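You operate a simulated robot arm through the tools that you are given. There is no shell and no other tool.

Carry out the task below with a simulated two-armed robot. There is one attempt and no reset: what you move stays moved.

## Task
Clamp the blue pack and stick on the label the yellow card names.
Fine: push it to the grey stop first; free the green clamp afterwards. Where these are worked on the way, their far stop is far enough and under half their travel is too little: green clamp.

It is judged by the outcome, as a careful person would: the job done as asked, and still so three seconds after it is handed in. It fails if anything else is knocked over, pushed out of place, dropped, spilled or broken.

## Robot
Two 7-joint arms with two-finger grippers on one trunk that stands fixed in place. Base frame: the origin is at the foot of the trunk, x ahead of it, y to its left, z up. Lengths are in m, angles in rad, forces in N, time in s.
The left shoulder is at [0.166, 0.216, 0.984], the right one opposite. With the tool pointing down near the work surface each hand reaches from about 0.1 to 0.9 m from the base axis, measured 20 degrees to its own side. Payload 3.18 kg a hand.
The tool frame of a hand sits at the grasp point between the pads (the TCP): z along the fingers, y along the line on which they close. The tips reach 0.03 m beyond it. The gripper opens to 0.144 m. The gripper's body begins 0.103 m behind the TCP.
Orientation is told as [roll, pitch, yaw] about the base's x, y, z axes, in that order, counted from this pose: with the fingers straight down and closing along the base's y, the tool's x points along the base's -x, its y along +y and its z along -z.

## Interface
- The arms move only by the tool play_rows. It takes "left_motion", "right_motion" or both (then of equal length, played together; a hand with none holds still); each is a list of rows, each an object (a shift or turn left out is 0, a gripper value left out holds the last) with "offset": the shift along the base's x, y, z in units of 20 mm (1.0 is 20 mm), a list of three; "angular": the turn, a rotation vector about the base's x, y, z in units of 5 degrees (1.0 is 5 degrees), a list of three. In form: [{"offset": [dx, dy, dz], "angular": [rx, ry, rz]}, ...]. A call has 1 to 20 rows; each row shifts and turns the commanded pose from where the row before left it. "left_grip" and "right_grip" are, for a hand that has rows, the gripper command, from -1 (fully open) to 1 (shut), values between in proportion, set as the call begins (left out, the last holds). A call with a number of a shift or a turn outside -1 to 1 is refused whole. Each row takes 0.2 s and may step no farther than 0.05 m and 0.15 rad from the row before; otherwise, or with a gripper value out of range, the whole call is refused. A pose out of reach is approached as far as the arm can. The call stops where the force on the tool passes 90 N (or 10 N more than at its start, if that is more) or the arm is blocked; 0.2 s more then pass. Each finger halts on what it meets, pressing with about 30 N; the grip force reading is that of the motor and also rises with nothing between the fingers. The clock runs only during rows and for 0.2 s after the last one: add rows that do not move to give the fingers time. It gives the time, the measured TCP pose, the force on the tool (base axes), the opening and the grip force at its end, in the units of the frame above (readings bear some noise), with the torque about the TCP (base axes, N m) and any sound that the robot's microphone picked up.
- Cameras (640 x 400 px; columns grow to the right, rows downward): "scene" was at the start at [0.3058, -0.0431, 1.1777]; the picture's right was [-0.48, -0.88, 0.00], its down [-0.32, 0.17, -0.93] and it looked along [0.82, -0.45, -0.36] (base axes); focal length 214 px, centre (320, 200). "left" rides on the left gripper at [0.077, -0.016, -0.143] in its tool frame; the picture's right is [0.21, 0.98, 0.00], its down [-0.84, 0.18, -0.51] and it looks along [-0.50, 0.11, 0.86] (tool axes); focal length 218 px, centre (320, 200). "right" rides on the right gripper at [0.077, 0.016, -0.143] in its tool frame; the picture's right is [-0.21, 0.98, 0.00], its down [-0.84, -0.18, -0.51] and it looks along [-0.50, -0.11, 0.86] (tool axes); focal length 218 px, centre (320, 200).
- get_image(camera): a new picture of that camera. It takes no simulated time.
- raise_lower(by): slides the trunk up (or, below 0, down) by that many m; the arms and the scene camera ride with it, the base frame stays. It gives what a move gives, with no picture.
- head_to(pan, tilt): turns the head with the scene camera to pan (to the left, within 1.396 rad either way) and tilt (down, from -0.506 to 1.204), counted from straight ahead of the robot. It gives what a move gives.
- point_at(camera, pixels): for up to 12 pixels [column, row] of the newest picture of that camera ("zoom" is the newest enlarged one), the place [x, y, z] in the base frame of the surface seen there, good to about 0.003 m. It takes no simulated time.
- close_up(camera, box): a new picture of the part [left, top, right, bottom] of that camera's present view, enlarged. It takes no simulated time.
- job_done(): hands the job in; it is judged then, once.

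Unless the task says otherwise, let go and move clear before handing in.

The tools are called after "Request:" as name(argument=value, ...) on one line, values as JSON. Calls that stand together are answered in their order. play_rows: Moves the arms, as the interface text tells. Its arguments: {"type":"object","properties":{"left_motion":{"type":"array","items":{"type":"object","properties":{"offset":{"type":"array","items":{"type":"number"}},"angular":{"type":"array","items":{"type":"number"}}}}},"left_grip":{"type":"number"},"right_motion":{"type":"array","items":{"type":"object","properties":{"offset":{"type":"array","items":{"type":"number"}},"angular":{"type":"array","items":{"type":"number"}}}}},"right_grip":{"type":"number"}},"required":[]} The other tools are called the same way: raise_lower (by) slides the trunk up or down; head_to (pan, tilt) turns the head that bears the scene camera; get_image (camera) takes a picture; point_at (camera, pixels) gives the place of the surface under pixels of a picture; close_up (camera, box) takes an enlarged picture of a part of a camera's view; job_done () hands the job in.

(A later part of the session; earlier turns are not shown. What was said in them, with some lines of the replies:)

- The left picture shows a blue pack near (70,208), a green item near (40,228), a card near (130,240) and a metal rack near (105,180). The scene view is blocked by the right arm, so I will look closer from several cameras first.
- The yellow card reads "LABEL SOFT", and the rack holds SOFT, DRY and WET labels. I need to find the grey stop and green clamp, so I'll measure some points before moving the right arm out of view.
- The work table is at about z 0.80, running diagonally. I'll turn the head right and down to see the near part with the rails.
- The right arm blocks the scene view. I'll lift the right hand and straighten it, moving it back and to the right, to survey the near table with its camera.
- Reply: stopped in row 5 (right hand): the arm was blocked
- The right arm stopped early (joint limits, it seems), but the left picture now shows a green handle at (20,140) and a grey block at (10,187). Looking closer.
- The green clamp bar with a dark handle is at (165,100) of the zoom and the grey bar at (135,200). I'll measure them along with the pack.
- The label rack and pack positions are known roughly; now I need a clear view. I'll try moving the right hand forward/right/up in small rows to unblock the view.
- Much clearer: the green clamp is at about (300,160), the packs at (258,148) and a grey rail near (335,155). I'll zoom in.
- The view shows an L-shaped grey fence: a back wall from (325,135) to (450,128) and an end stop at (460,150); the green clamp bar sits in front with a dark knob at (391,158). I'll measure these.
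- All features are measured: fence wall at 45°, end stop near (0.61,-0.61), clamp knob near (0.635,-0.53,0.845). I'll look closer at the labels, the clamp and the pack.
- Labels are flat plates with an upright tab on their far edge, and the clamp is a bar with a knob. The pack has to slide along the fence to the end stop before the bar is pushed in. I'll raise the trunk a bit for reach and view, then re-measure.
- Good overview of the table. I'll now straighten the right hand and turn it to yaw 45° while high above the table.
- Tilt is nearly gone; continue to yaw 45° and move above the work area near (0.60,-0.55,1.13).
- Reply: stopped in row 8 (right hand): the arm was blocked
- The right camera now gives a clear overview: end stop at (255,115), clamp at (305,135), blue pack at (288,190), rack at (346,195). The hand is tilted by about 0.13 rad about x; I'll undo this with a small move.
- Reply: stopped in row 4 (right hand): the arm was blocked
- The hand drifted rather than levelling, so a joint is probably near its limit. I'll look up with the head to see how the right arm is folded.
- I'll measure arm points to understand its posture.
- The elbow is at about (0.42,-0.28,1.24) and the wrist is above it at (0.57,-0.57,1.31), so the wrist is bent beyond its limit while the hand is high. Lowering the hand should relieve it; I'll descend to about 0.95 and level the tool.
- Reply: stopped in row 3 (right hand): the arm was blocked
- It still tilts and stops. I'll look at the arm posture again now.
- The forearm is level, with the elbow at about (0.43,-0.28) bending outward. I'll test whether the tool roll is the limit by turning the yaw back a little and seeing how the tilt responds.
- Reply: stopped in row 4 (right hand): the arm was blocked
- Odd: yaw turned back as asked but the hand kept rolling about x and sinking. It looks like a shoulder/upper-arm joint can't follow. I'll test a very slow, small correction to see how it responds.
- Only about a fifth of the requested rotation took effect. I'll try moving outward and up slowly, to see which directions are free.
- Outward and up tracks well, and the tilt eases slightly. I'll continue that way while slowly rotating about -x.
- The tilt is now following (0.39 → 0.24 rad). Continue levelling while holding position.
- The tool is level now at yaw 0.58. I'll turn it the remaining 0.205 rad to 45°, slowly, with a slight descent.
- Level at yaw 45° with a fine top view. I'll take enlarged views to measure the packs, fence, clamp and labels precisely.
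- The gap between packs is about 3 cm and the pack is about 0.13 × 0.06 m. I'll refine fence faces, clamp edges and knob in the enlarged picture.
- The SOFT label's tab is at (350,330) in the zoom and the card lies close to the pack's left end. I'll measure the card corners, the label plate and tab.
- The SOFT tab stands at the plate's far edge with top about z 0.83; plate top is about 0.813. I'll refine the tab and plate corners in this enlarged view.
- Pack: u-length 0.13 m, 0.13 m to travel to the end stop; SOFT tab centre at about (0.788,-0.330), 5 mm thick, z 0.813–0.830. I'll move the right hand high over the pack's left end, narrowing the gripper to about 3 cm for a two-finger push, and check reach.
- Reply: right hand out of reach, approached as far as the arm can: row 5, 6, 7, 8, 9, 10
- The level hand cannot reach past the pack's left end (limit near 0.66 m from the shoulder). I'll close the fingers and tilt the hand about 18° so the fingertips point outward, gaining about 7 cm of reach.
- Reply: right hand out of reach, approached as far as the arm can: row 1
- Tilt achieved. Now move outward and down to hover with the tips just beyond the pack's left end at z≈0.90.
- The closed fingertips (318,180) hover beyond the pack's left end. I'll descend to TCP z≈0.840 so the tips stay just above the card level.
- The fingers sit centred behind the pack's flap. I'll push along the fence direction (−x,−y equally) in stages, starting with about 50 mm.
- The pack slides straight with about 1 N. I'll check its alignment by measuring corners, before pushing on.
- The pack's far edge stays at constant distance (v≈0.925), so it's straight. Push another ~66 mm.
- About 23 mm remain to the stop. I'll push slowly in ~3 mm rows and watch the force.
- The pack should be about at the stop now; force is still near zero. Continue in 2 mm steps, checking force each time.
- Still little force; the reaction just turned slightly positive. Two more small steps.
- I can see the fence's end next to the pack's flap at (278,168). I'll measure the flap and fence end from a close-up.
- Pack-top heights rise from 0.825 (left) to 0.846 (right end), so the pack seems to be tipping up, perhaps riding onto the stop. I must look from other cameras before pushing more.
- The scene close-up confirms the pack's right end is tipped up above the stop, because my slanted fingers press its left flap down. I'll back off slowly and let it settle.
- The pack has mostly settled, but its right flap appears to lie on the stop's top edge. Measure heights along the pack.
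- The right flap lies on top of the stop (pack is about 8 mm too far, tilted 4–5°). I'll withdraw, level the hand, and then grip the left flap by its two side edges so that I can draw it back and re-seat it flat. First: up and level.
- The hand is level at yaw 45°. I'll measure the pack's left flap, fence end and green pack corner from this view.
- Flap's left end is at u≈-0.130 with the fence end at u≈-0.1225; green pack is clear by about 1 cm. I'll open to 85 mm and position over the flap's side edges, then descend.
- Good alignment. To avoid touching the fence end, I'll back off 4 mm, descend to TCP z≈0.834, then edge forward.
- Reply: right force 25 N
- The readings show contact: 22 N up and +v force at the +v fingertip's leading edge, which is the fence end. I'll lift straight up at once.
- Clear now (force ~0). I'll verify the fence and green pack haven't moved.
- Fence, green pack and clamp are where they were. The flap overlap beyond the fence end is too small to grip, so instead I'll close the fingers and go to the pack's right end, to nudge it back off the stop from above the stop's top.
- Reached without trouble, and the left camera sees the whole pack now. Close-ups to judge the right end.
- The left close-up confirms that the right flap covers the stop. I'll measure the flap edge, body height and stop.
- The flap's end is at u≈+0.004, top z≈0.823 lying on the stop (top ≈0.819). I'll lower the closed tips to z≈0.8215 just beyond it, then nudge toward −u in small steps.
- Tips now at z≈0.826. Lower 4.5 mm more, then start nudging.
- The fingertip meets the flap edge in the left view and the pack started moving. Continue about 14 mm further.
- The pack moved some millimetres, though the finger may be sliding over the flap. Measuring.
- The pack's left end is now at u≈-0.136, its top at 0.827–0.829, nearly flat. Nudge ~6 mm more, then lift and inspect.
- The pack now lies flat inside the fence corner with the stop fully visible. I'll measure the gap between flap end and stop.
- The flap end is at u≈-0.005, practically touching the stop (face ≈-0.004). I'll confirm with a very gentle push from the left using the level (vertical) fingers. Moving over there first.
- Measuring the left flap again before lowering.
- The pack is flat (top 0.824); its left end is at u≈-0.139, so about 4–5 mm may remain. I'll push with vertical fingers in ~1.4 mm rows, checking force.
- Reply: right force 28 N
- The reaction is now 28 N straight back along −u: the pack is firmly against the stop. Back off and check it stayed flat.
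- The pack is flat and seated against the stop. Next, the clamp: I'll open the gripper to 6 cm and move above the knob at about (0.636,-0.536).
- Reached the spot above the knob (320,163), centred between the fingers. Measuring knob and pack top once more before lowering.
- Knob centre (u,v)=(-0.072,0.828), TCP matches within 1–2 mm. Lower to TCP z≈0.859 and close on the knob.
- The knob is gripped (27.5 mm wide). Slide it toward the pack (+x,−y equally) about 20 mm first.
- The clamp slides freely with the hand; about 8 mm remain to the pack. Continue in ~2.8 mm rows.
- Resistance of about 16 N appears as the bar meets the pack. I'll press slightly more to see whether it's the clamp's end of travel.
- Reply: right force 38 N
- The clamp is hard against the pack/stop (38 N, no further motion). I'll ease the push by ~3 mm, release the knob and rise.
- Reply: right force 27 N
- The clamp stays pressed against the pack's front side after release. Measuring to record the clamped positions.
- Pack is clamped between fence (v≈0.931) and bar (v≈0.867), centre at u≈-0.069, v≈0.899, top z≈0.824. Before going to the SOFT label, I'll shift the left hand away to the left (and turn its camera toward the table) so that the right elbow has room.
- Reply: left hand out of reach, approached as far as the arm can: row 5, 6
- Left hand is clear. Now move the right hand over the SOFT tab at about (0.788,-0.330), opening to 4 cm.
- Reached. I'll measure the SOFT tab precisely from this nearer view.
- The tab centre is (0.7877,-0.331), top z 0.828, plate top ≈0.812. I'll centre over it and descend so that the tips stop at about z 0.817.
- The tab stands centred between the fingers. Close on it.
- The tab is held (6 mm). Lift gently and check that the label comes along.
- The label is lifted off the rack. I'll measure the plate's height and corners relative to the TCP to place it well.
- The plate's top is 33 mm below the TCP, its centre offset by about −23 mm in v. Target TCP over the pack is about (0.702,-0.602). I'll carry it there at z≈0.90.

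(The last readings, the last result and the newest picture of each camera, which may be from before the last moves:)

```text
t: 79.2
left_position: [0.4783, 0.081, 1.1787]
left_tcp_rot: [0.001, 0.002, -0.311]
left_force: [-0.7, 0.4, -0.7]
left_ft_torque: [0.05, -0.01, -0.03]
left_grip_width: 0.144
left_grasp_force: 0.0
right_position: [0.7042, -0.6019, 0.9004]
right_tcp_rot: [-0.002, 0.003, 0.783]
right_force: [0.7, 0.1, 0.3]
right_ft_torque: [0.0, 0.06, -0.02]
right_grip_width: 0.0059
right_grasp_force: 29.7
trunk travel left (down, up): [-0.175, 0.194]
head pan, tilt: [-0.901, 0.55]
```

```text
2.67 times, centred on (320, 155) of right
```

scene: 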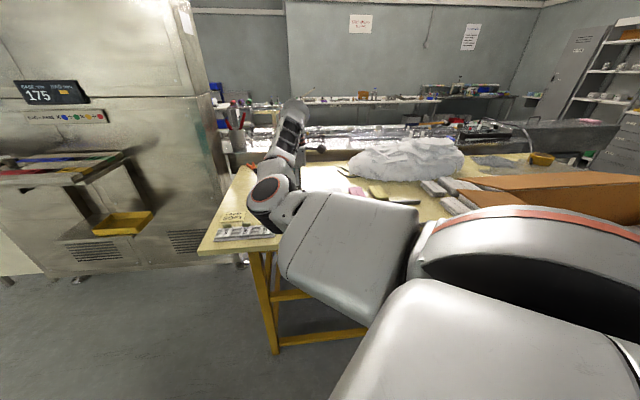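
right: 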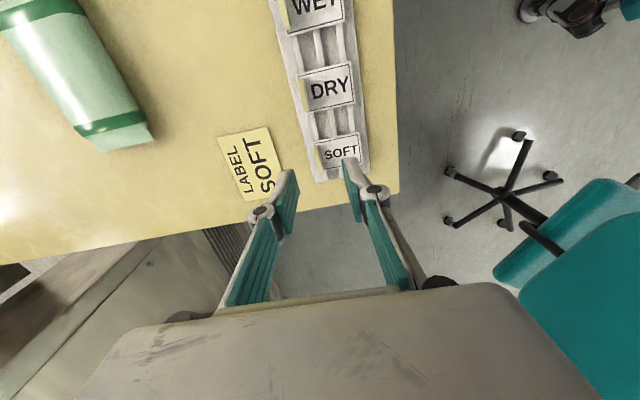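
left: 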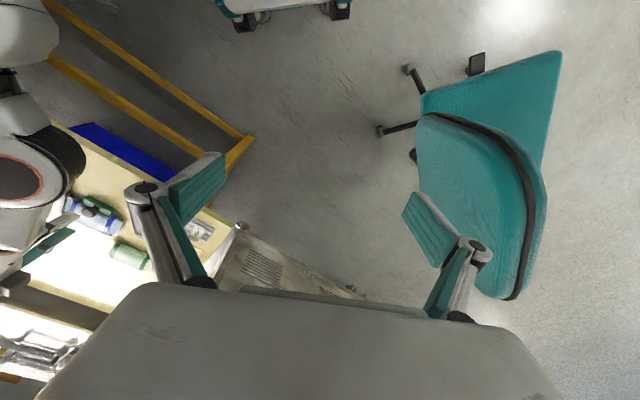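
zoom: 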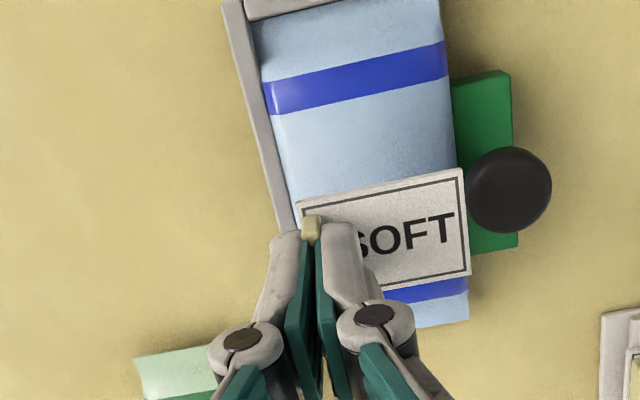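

Reached with label above the pack. Measure plate edges vs knob and pack before descending.

Request:
point_at(camera="zoom", pixels=[[300, 203], [460, 170], [467, 270], [400, 220], [475, 190], [500, 160], [460, 120], [260, 90], [350, 130], [467, 310], [440, 60], [515, 180]])

Request:
play_rows(right_motion=[{"offset": [0, 0, -0.6]}, {"offset": [0, 0, -0.6]}, {"offset": [0, 0, -0.3]}, {}])

Request:
close_up(camera="right", box=[220, 80, 420, 230])

```text
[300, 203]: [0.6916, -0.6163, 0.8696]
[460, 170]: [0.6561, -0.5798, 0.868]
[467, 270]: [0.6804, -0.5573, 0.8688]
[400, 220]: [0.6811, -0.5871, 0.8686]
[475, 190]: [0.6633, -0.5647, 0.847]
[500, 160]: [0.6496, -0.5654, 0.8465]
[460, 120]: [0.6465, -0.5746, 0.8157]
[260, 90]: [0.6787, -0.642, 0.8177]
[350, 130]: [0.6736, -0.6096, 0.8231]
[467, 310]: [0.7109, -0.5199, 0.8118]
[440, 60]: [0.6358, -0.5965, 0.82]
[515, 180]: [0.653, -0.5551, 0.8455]
```

```text
t: 80.2
left_position: [0.4778, 0.0815, 1.1787]
left_tcp_rot: [0.0, -0.001, -0.312]
left_force: [1.1, -0.5, 0.6]
left_ft_torque: [-0.03, -0.01, -0.02]
left_grip_width: 0.144
left_grasp_force: 0.0
right_position: [0.7042, -0.6005, 0.8675]
right_tcp_rot: [-0.001, 0.004, 0.783]
right_force: [-0.6, 0.3, 0.6]
right_ft_torque: [-0.01, 0.0, 0.02]
right_grip_width: 0.006
right_grasp_force: 29.7
trunk travel left (down, up): [-0.175, 0.194]
head pan, tilt: [-0.901, 0.55]
```

```text
2.67 times, centred on (320, 155) of right
```

zoom: 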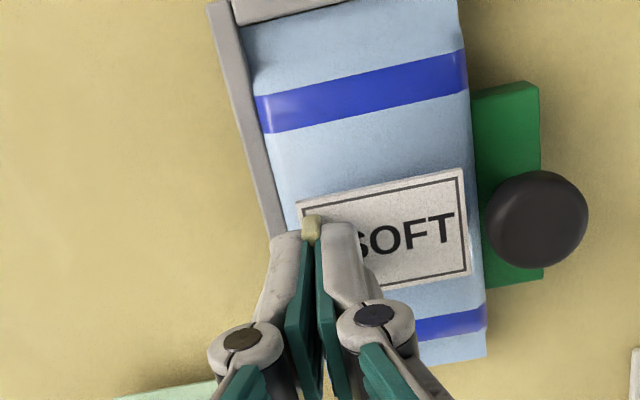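

The plate is centred over the pack (u≈-0.071, v≈0.900), clear of the knob. Lower gently to contact, watching the vertical force.

Request:
play_rows(right_motion=[{"offset": [0, 0, -0.15]}, {"offset": [0, 0, -0.1]}, {"offset": [0, 0, -0.05]}])

Request:
play_rows(right_motion=[{"offset": [0, 0, -0.05]}])

Request:
play_rows(right_motion=[{"offset": [0, 0, -0.05]}])

```text
t: 81.0
left_position: [0.4786, 0.0809, 1.1776]
left_tcp_rot: [0.0, 0.0, -0.313]
left_force: [-1.0, -0.1, -0.1]
left_ft_torque: [0.01, 0.02, -0.01]
left_grip_width: 0.144
left_grasp_force: 0.1
right_position: [0.7031, -0.6013, 0.8635]
right_tcp_rot: [-0.002, 0.004, 0.785]
right_force: [0.0, -1.2, -0.3]
right_ft_torque: [0.01, 0.02, -0.05]
right_grip_width: 0.0058
right_grasp_force: 29.5
trunk travel left (down, up): [-0.175, 0.194]
head pan, tilt: [-0.901, 0.55]
```

```text
t: 81.4
left_position: [0.4785, 0.081, 1.1781]
left_tcp_rot: [-0.002, -0.001, -0.313]
left_force: [0.2, -0.4, 0.1]
left_ft_torque: [0.0, 0.01, 0.0]
left_grip_width: 0.1437
left_grasp_force: 0.0
right_position: [0.7035, -0.6018, 0.8628]
right_tcp_rot: [-0.001, 0.005, 0.785]
right_force: [-0.2, 0.6, -0.5]
right_ft_torque: [-0.01, 0.01, 0.03]
right_grip_width: 0.006
right_grasp_force: 30.2
trunk travel left (down, up): [-0.175, 0.194]
head pan, tilt: [-0.901, 0.55]
```

```text
t: 81.8
left_position: [0.4779, 0.0804, 1.1782]
left_tcp_rot: [0.0, 0.001, -0.312]
left_force: [0.5, -0.1, 0.4]
left_ft_torque: [0.01, -0.03, 0.01]
left_grip_width: 0.1437
left_grasp_force: 0.1
right_position: [0.7043, -0.6022, 0.8608]
right_tcp_rot: [-0.002, 0.003, 0.784]
right_force: [0.8, 0.5, -0.4]
right_ft_torque: [0.0, 0.0, -0.02]
right_grip_width: 0.006
right_grasp_force: 30.0
trunk travel left (down, up): [-0.175, 0.194]
head pan, tilt: [-0.901, 0.55]
```

No contact yet (z 0.861). Continue in 1 mm steps.

Request:
play_rows(right_motion=[{"offset": [0, 0, -0.05]}])

Request:
play_rows(right_motion=[{"offset": [0, 0, -0.05]}])

Request:
play_rows(right_motion=[{"offset": [0, 0, -0.05]}])

```text
t: 82.2
left_position: [0.4782, 0.0818, 1.1779]
left_tcp_rot: [-0.001, -0.001, -0.312]
left_force: [0.3, -0.2, -1.6]
left_ft_torque: [-0.01, 0.01, 0.0]
left_grip_width: 0.144
left_grasp_force: 0.1
right_position: [0.703, -0.6025, 0.8597]
right_tcp_rot: [0.0, 0.004, 0.782]
right_force: [0.9, 0.0, 0.4]
right_ft_torque: [-0.01, 0.01, 0.01]
right_grip_width: 0.006
right_grasp_force: 29.7
trunk travel left (down, up): [-0.175, 0.194]
head pan, tilt: [-0.901, 0.55]
```

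```text
t: 82.6
left_position: [0.478, 0.0812, 1.1775]
left_tcp_rot: [0.002, 0.0, -0.313]
left_force: [-0.1, -0.9, -1.0]
left_ft_torque: [-0.04, 0.0, 0.01]
left_grip_width: 0.1441
left_grasp_force: 0.1
right_position: [0.7032, -0.6018, 0.8593]
right_tcp_rot: [-0.003, 0.002, 0.781]
right_force: [0.0, 0.6, -0.2]
right_ft_torque: [-0.02, 0.02, -0.02]
right_grip_width: 0.006
right_grasp_force: 29.8
trunk travel left (down, up): [-0.175, 0.194]
head pan, tilt: [-0.901, 0.55]
```

```text
t: 83.0
left_position: [0.4783, 0.0814, 1.1776]
left_tcp_rot: [0.001, -0.002, -0.312]
left_force: [0.3, -0.2, 0.1]
left_ft_torque: [-0.01, -0.03, 0.01]
left_grip_width: 0.1442
left_grasp_force: 0.0
right_position: [0.7036, -0.6022, 0.8588]
right_tcp_rot: [-0.003, 0.002, 0.785]
right_force: [0.1, -0.4, 1.7]
right_ft_torque: [-0.01, -0.04, 0.04]
right_grip_width: 0.0062
right_grasp_force: 30.3
trunk travel left (down, up): [-0.175, 0.194]
head pan, tilt: [-0.901, 0.55]
```

A first hint of contact (1.7 N). A few more 1 mm steps to press it on.

Request:
play_rows(right_motion=[{"offset": [0, 0, -0.05]}])

Request:
play_rows(right_motion=[{"offset": [0, 0, -0.05]}, {}])

Request:
close_up(camera="right", box=[220, 80, 420, 230])

```text
t: 83.4
left_position: [0.4779, 0.082, 1.1778]
left_tcp_rot: [-0.001, 0.001, -0.314]
left_force: [-0.2, 0.0, 0.2]
left_ft_torque: [0.01, 0.01, 0.01]
left_grip_width: 0.144
left_grasp_force: 0.2
right_position: [0.7041, -0.6023, 0.8556]
right_tcp_rot: [0.001, 0.004, 0.785]
right_force: [-0.6, 0.0, -0.1]
right_ft_torque: [0.03, -0.01, -0.01]
right_grip_width: 0.0
right_grasp_force: 30.2
trunk travel left (down, up): [-0.175, 0.194]
head pan, tilt: [-0.901, 0.55]
```

```text
t: 84.0
left_position: [0.4782, 0.0813, 1.1769]
left_tcp_rot: [-0.001, 0.0, -0.313]
left_force: [0.1, -1.0, -0.2]
left_ft_torque: [-0.01, 0.02, 0.04]
left_grip_width: 0.1439
left_grasp_force: 0.1
right_position: [0.705, -0.6029, 0.8568]
right_tcp_rot: [-0.001, 0.003, 0.784]
right_force: [-0.1, 0.8, 0.2]
right_ft_torque: [-0.04, -0.03, -0.03]
right_grip_width: 0.0004
right_grasp_force: 29.8
trunk travel left (down, up): [-0.175, 0.194]
head pan, tilt: [-0.901, 0.55]
```

```text
2.67 times, centred on (320, 155) of right
```

zoom: 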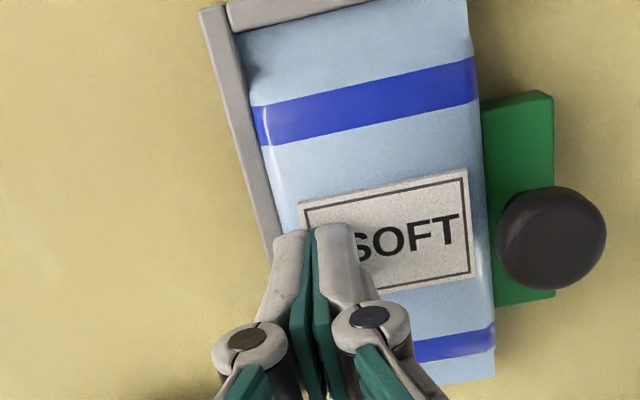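

The grip width fell to 0 and the tab is gone: the label has stuck to the pack and the tab detached as designed. Lift straight up and inspect.

Request:
play_rows(right_motion=[{"offset": [0, 0, 0.3]}, {"offset": [0, 0, 0.8]}, {"offset": [0, 0, 0.8]}, {}])

Request:
close_up(camera="right", box=[200, 60, 420, 230])

```text
t: 85.0
left_position: [0.4787, 0.0817, 1.1781]
left_tcp_rot: [0.0, 0.0, -0.312]
left_force: [0.6, 0.8, 0.6]
left_ft_torque: [0.02, -0.02, -0.01]
left_grip_width: 0.1441
left_grasp_force: 0.1
right_position: [0.7039, -0.6019, 0.8945]
right_tcp_rot: [-0.002, 0.002, 0.782]
right_force: [0.7, 0.3, 0.1]
right_ft_torque: [0.0, 0.0, -0.01]
right_grip_width: 0.0002
right_grasp_force: 30.3
trunk travel left (down, up): [-0.175, 0.194]
head pan, tilt: [-0.901, 0.55]
```

```text
2.35 times, centred on (310, 145) of right
```

zoom: 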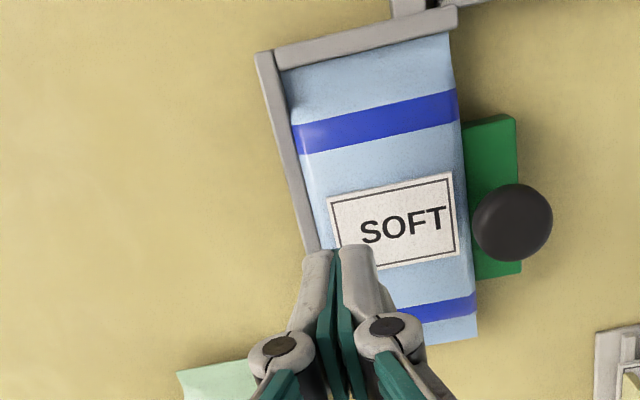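

The SOFT label lies flat and centred on the pack. Now free the clamp: move above the knob at about (0.653,-0.556), opening to 5 cm.

Request:
play_rows(right_motion=[{"offset": [0, 0, 0.7]}, {"offset": [-0.63, 0.57, 0]}, {"offset": [-0.63, 0.57, 0]}, {"offset": [-0.63, 0.57, 0]}, {"offset": [-0.63, 0.57, 0]}, {}], right_grip=0.3)

Request:
close_up(camera="right", box=[200, 60, 420, 230])

```text
t: 86.4
left_position: [0.4783, 0.0814, 1.1782]
left_tcp_rot: [-0.001, 0.0, -0.312]
left_force: [-0.7, -0.5, 0.3]
left_ft_torque: [0.0, 0.03, 0.01]
left_grip_width: 0.1442
left_grasp_force: 0.0
right_position: [0.6534, -0.5542, 0.9078]
right_tcp_rot: [-0.003, 0.004, 0.783]
right_force: [-0.2, -0.1, -0.3]
right_ft_torque: [-0.02, 0.02, 0.0]
right_grip_width: 0.0504
right_grasp_force: 0.1
trunk travel left (down, up): [-0.175, 0.194]
head pan, tilt: [-0.901, 0.55]
```

```text
2.35 times, centred on (310, 145) of right
```

zoom: 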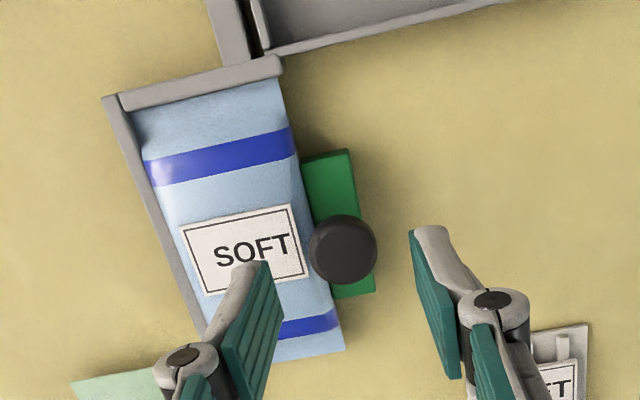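

Request:
point_at(camera="zoom", pixels=[[342, 248], [312, 250], [376, 245], [345, 217], [343, 282], [240, 250], [290, 215], [300, 270], [185, 235], [250, 190], [220, 280], [345, 290]])

```text
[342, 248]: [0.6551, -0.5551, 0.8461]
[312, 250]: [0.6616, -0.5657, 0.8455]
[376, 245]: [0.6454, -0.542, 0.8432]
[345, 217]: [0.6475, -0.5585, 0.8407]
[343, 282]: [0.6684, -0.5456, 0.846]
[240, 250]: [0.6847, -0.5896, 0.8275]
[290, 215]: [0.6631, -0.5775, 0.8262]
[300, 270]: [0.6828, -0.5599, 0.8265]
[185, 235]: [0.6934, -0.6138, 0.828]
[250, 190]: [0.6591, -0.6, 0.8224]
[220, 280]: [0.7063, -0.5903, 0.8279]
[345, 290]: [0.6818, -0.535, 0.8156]
```

The knob is at v≈0.855 with the TCP above it; label top 0.827. Lower to TCP z≈0.862 (tips 0.832, above the label) and grip the knob.

Request:
play_rows(right_motion=[{"offset": [0, 0, -0.8]}, {"offset": [0, 0, -0.8]}, {"offset": [0, 0, -0.5]}, {"offset": [0, 0, -0.2]}, {}])

Request:
play_rows(right_motion=[{}, {}, {}], right_grip=1.0)

Request:
close_up(camera="right", box=[200, 60, 420, 230])

```text
t: 87.6
left_position: [0.4781, 0.0809, 1.1767]
left_tcp_rot: [0.001, -0.001, -0.313]
left_force: [0.6, -1.1, 0.3]
left_ft_torque: [0.02, -0.01, 0.02]
left_grip_width: 0.1442
left_grasp_force: 0.1
right_position: [0.6542, -0.5567, 0.8604]
right_tcp_rot: [-0.002, 0.004, 0.784]
right_force: [0.4, -0.2, 0.7]
right_ft_torque: [0.0, 0.04, 0.0]
right_grip_width: 0.0501
right_grasp_force: 0.0
trunk travel left (down, up): [-0.175, 0.194]
head pan, tilt: [-0.901, 0.55]
```

```text
t: 88.4
left_position: [0.4781, 0.0815, 1.1775]
left_tcp_rot: [0.0, 0.0, -0.313]
left_force: [-0.4, -0.2, 0.4]
left_ft_torque: [-0.01, -0.01, -0.01]
left_grip_width: 0.1442
left_grasp_force: 0.0
right_position: [0.6539, -0.5562, 0.8607]
right_tcp_rot: [-0.001, 0.003, 0.783]
right_force: [-3.3, 3.4, 0.3]
right_ft_torque: [0.1, 0.1, -0.03]
right_grip_width: 0.0279
right_grasp_force: 44.9
trunk travel left (down, up): [-0.175, 0.194]
head pan, tilt: [-0.901, 0.55]
```

```text
2.35 times, centred on (310, 145) of right
```

zoom: 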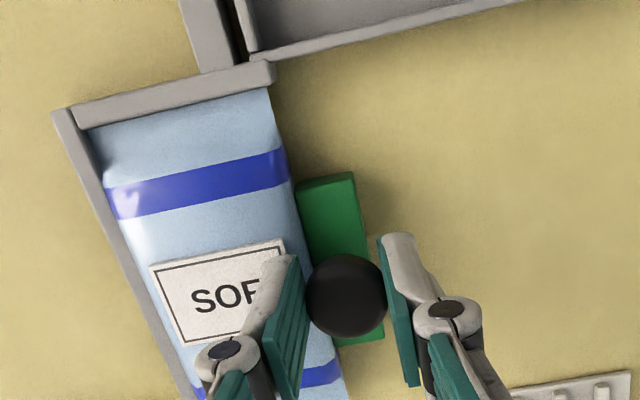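

The knob is held. Pull it back away from the pack (−x,+y) about 24 mm.

Request:
play_rows(right_motion=[{"offset": [-0.17, 0.17, 0]}, {"offset": [-0.17, 0.17, 0]}, {"offset": [-0.17, 0.17, 0]}, {"offset": [-0.17, 0.17, 0]}, {"offset": [-0.17, 0.17, 0]}])

Request:
close_up(camera="right", box=[200, 60, 420, 230])

```text
t: 89.6
left_position: [0.4782, 0.0811, 1.1776]
left_tcp_rot: [-0.002, 0.001, -0.313]
left_force: [0.7, 0.8, 0.3]
left_ft_torque: [0.0, 0.0, 0.0]
left_grip_width: 0.1444
left_grasp_force: 0.1
right_position: [0.6365, -0.5389, 0.8611]
right_tcp_rot: [0.0, 0.002, 0.783]
right_force: [6.2, 3.2, 2.1]
right_ft_torque: [-0.17, 0.02, 0.15]
right_grip_width: 0.0281
right_grasp_force: 44.8
trunk travel left (down, up): [-0.175, 0.194]
head pan, tilt: [-0.901, 0.55]
```

```text
2.35 times, centred on (310, 145) of right
```

zoom: 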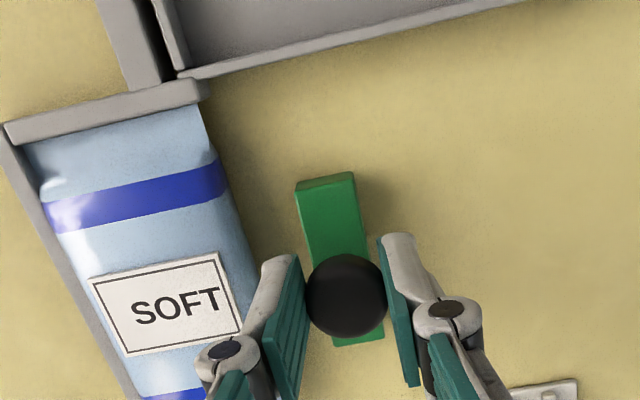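

The clamp is nearly back at its start (v≈0.831 vs 0.8285). Pull a few more mm to find its open stop.

Request:
play_rows(right_motion=[{"offset": [-0.06, 0.07, 0]}, {"offset": [-0.06, 0.06, 0]}])

```text
t: 90.2
left_position: [0.4795, 0.0813, 1.1774]
left_tcp_rot: [0.0, -0.001, -0.312]
left_force: [0.0, 0.0, 0.5]
left_ft_torque: [0.01, 0.04, 0.04]
left_grip_width: 0.1437
left_grasp_force: 0.0
right_position: [0.6344, -0.5354, 0.8613]
right_tcp_rot: [-0.002, 0.001, 0.784]
right_force: [11.2, 0.5, 1.7]
right_ft_torque: [0.05, -0.31, -0.1]
right_grip_width: 0.0278
right_grasp_force: 44.8
trunk travel left (down, up): [-0.175, 0.194]
head pan, tilt: [-0.901, 0.55]
```

Resistance is building at its original position (v≈0.827). One more 2 mm to confirm the stop.

Request:
play_rows(right_motion=[{"offset": [-0.07, 0.07, 0]}, {}])

Request:
close_up(camera="right", box=[200, 60, 420, 230])

```text
t: 90.8
left_position: [0.4796, 0.0808, 1.1768]
left_tcp_rot: [-0.001, 0.002, -0.311]
left_force: [0.4, 0.8, -0.8]
left_ft_torque: [-0.03, -0.02, 0.0]
left_grip_width: 0.1437
left_grasp_force: 0.1
right_position: [0.6339, -0.5361, 0.8604]
right_tcp_rot: [-0.003, 0.001, 0.783]
right_force: [25.7, -9.0, 3.3]
right_ft_torque: [-0.18, -0.7, -0.07]
right_grip_width: 0.0277
right_grasp_force: 44.8
trunk travel left (down, up): [-0.175, 0.194]
head pan, tilt: [-0.901, 0.55]
```

```text
2.35 times, centred on (310, 145) of right
```

zoom: 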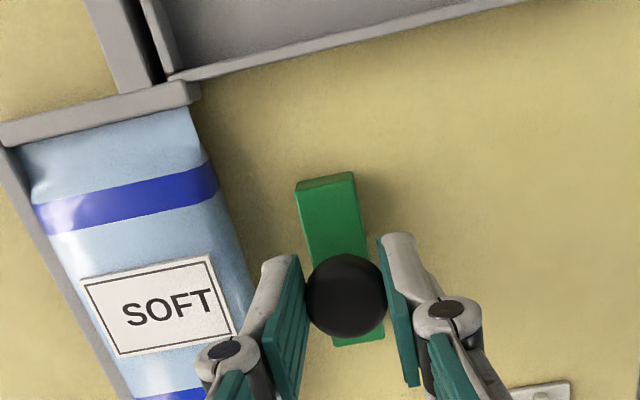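

The clamp is at its hard open stop (25 N, no more motion). Ease the pull, release the knob and rise clear.

Request:
play_rows(right_motion=[{"offset": [0.09, -0.06, 0]}, {}])

Request:
play_rows(right_motion=[{}, {}, {"offset": [0, 0, 0.5]}, {"offset": [0, 0, 0.8]}, {"offset": [0, 0, 0.8]}, {"offset": [0, 0, 0.8]}, {}], right_grip=0.167)

Request:
close_up(camera="right", box=[160, 40, 440, 230])

```text
t: 91.4
left_position: [0.4792, 0.0813, 1.1783]
left_tcp_rot: [0.0, 0.001, -0.313]
left_force: [0.6, 0.2, 0.2]
left_ft_torque: [0.01, -0.02, -0.04]
left_grip_width: 0.144
left_grasp_force: 0.0
right_position: [0.6332, -0.5366, 0.8607]
right_tcp_rot: [-0.001, 0.004, 0.783]
right_force: [14.1, -3.7, 4.3]
right_ft_torque: [0.54, -0.95, -0.02]
right_grip_width: 0.028
right_grasp_force: 44.8
trunk travel left (down, up): [-0.175, 0.194]
head pan, tilt: [-0.901, 0.55]
```

```text
t: 93.0
left_position: [0.4778, 0.0807, 1.1779]
left_tcp_rot: [0.0, 0.002, -0.312]
left_force: [0.1, 1.0, 0.2]
left_ft_torque: [0.03, -0.01, 0.03]
left_grip_width: 0.1441
left_grasp_force: 0.0
right_position: [0.6345, -0.5361, 0.9193]
right_tcp_rot: [0.0, 0.002, 0.783]
right_force: [-0.7, -0.1, -0.2]
right_ft_torque: [0.0, -0.01, 0.0]
right_grip_width: 0.0599
right_grasp_force: 0.1
trunk travel left (down, up): [-0.175, 0.194]
head pan, tilt: [-0.901, 0.55]
```

```text
2.11 times, centred on (300, 135) of right
```

zoom: 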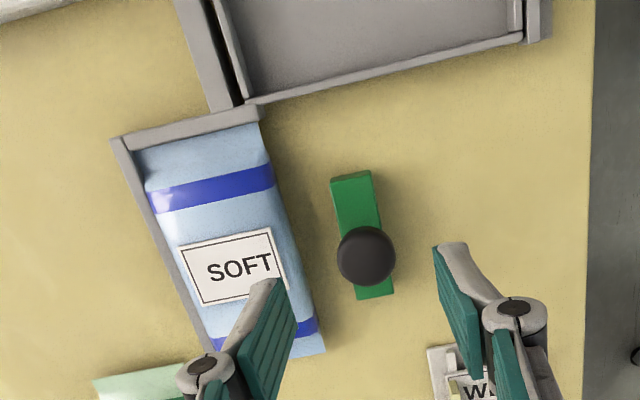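

The clamp is free, and the labelled pack lies in the fence. I'll move the hand clear and up, then verify everything.

Request:
play_rows(right_motion=[{"offset": [0.1, -0.3, 0.5]}, {"offset": [0.1, -0.3, 0.5]}, {"offset": [0.2, -0.4, 0.3]}, {"offset": [0.3, -0.4, 0.3]}, {"offset": [0.3, -0.4, 0.2]}, {"offset": [0.3, -0.4, 0]}, {"offset": [0.3, -0.4, 0]}, {"offset": [0.3, -0.4, 0]}, {}])

Request:
get_image(camera="right")

Request:
close_up(camera="scene", box=[180, 150, 360, 270])

```text
t: 95.0
left_position: [0.4775, 0.0808, 1.1786]
left_tcp_rot: [-0.001, 0.0, -0.314]
left_force: [-1.3, -0.2, 0.1]
left_ft_torque: [-0.01, 0.0, -0.02]
left_grip_width: 0.1439
left_grasp_force: 0.0
right_position: [0.6706, -0.5963, 0.9549]
right_tcp_rot: [-0.001, 0.002, 0.784]
right_force: [0.3, 0.1, 0.2]
right_ft_torque: [-0.04, 0.0, 0.0]
right_grip_width: 0.0599
right_grasp_force: 0.0
trunk travel left (down, up): [-0.175, 0.194]
head pan, tilt: [-0.901, 0.55]
```

```text
taken
```

right: 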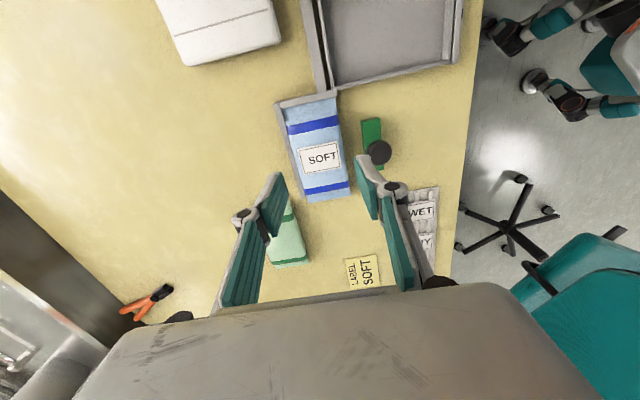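

```text
3.33 times, centred on (270, 210) of scene
```

zoom: 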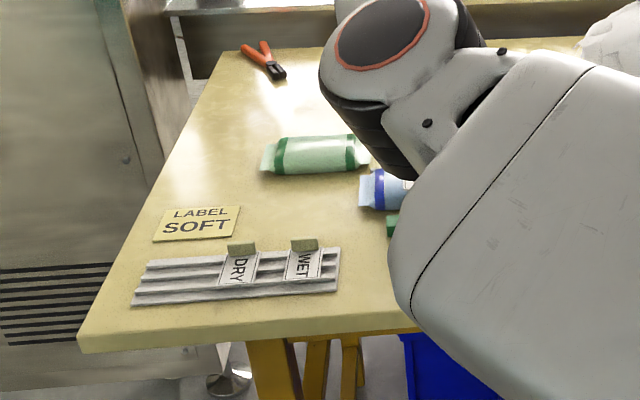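

Overall scene looks undisturbed. A final precise check of pack, stop, label and clamp.

Request:
close_up(camera="right", box=[260, 80, 410, 205])

Request:
point_at(camera="zoom", pixels=[[130, 105], [300, 85], [250, 90], [200, 80], [240, 150], [250, 235], [200, 280], [330, 270], [290, 470], [490, 270], [445, 200], [470, 220]])

```text
3.20 times, centred on (335, 142) of right
```

zoom: 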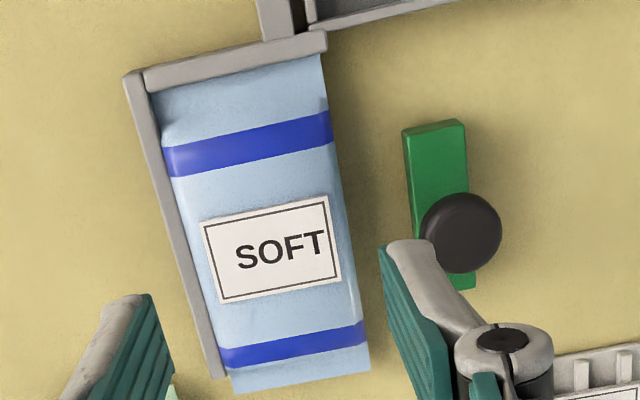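

```text
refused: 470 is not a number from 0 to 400
```

Request:
point_at(camera="zoom", pixels=[[165, 98], [310, 65], [240, 82], [240, 65], [235, 380], [365, 368], [200, 200], [310, 170], [270, 250], [335, 280], [460, 230], [412, 140]])

```text
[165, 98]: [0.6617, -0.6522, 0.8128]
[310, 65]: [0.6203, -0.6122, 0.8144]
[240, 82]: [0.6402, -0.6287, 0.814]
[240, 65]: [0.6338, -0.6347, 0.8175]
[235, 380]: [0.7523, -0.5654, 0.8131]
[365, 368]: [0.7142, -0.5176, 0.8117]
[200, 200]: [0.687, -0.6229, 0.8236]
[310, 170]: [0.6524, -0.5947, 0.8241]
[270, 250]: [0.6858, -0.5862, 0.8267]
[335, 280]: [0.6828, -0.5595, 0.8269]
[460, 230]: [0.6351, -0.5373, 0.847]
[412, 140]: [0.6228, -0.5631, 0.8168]
```

The pack lies flat with its flap at the stop (within about 2 mm). SOFT is flat on top at z≈0.827, the clamp is back at its open stop, and the other items are in place. The hand is empty and about 10 cm above everything, so I'm handing in.

Request:
job_done()

```text
The job is handed in.
```

The blue pack is seated against the grey stop. It has the SOFT label the yellow card names stuck flat on top, and the green clamp is freed. I checked all of this in the last pictures and measurements before handing in.

- **Pack:** it lies flat against the fence, with its end within about 2 mm of the stop. I confirmed it was firmly seated with a push (28 N reaction) before clamping.
- **Clamp:** I slid it in until it stopped hard against the pack and left it there while sticking on the label. Afterwards I pulled it back to its original open stop.
- **Label:** SOFT is centred on the pack. Its tab came off when the label stuck. The DRY and WET labels are still on the rack.

Two things went wrong on the way:

- **Pack tipped at the stop:** my first push tipped it up, so one end rode onto the stop. I nudged it back off and reseated it with upright fingers.
- **Touched the fence:** one finger pressed on the end of the fence with about 22 N while I was trying to grip the pack. The fence, green pack and clamp measured in the same places afterwards.

The green pack, card and tool look undisturbed. The right hand is empty and about 10 cm above the work.
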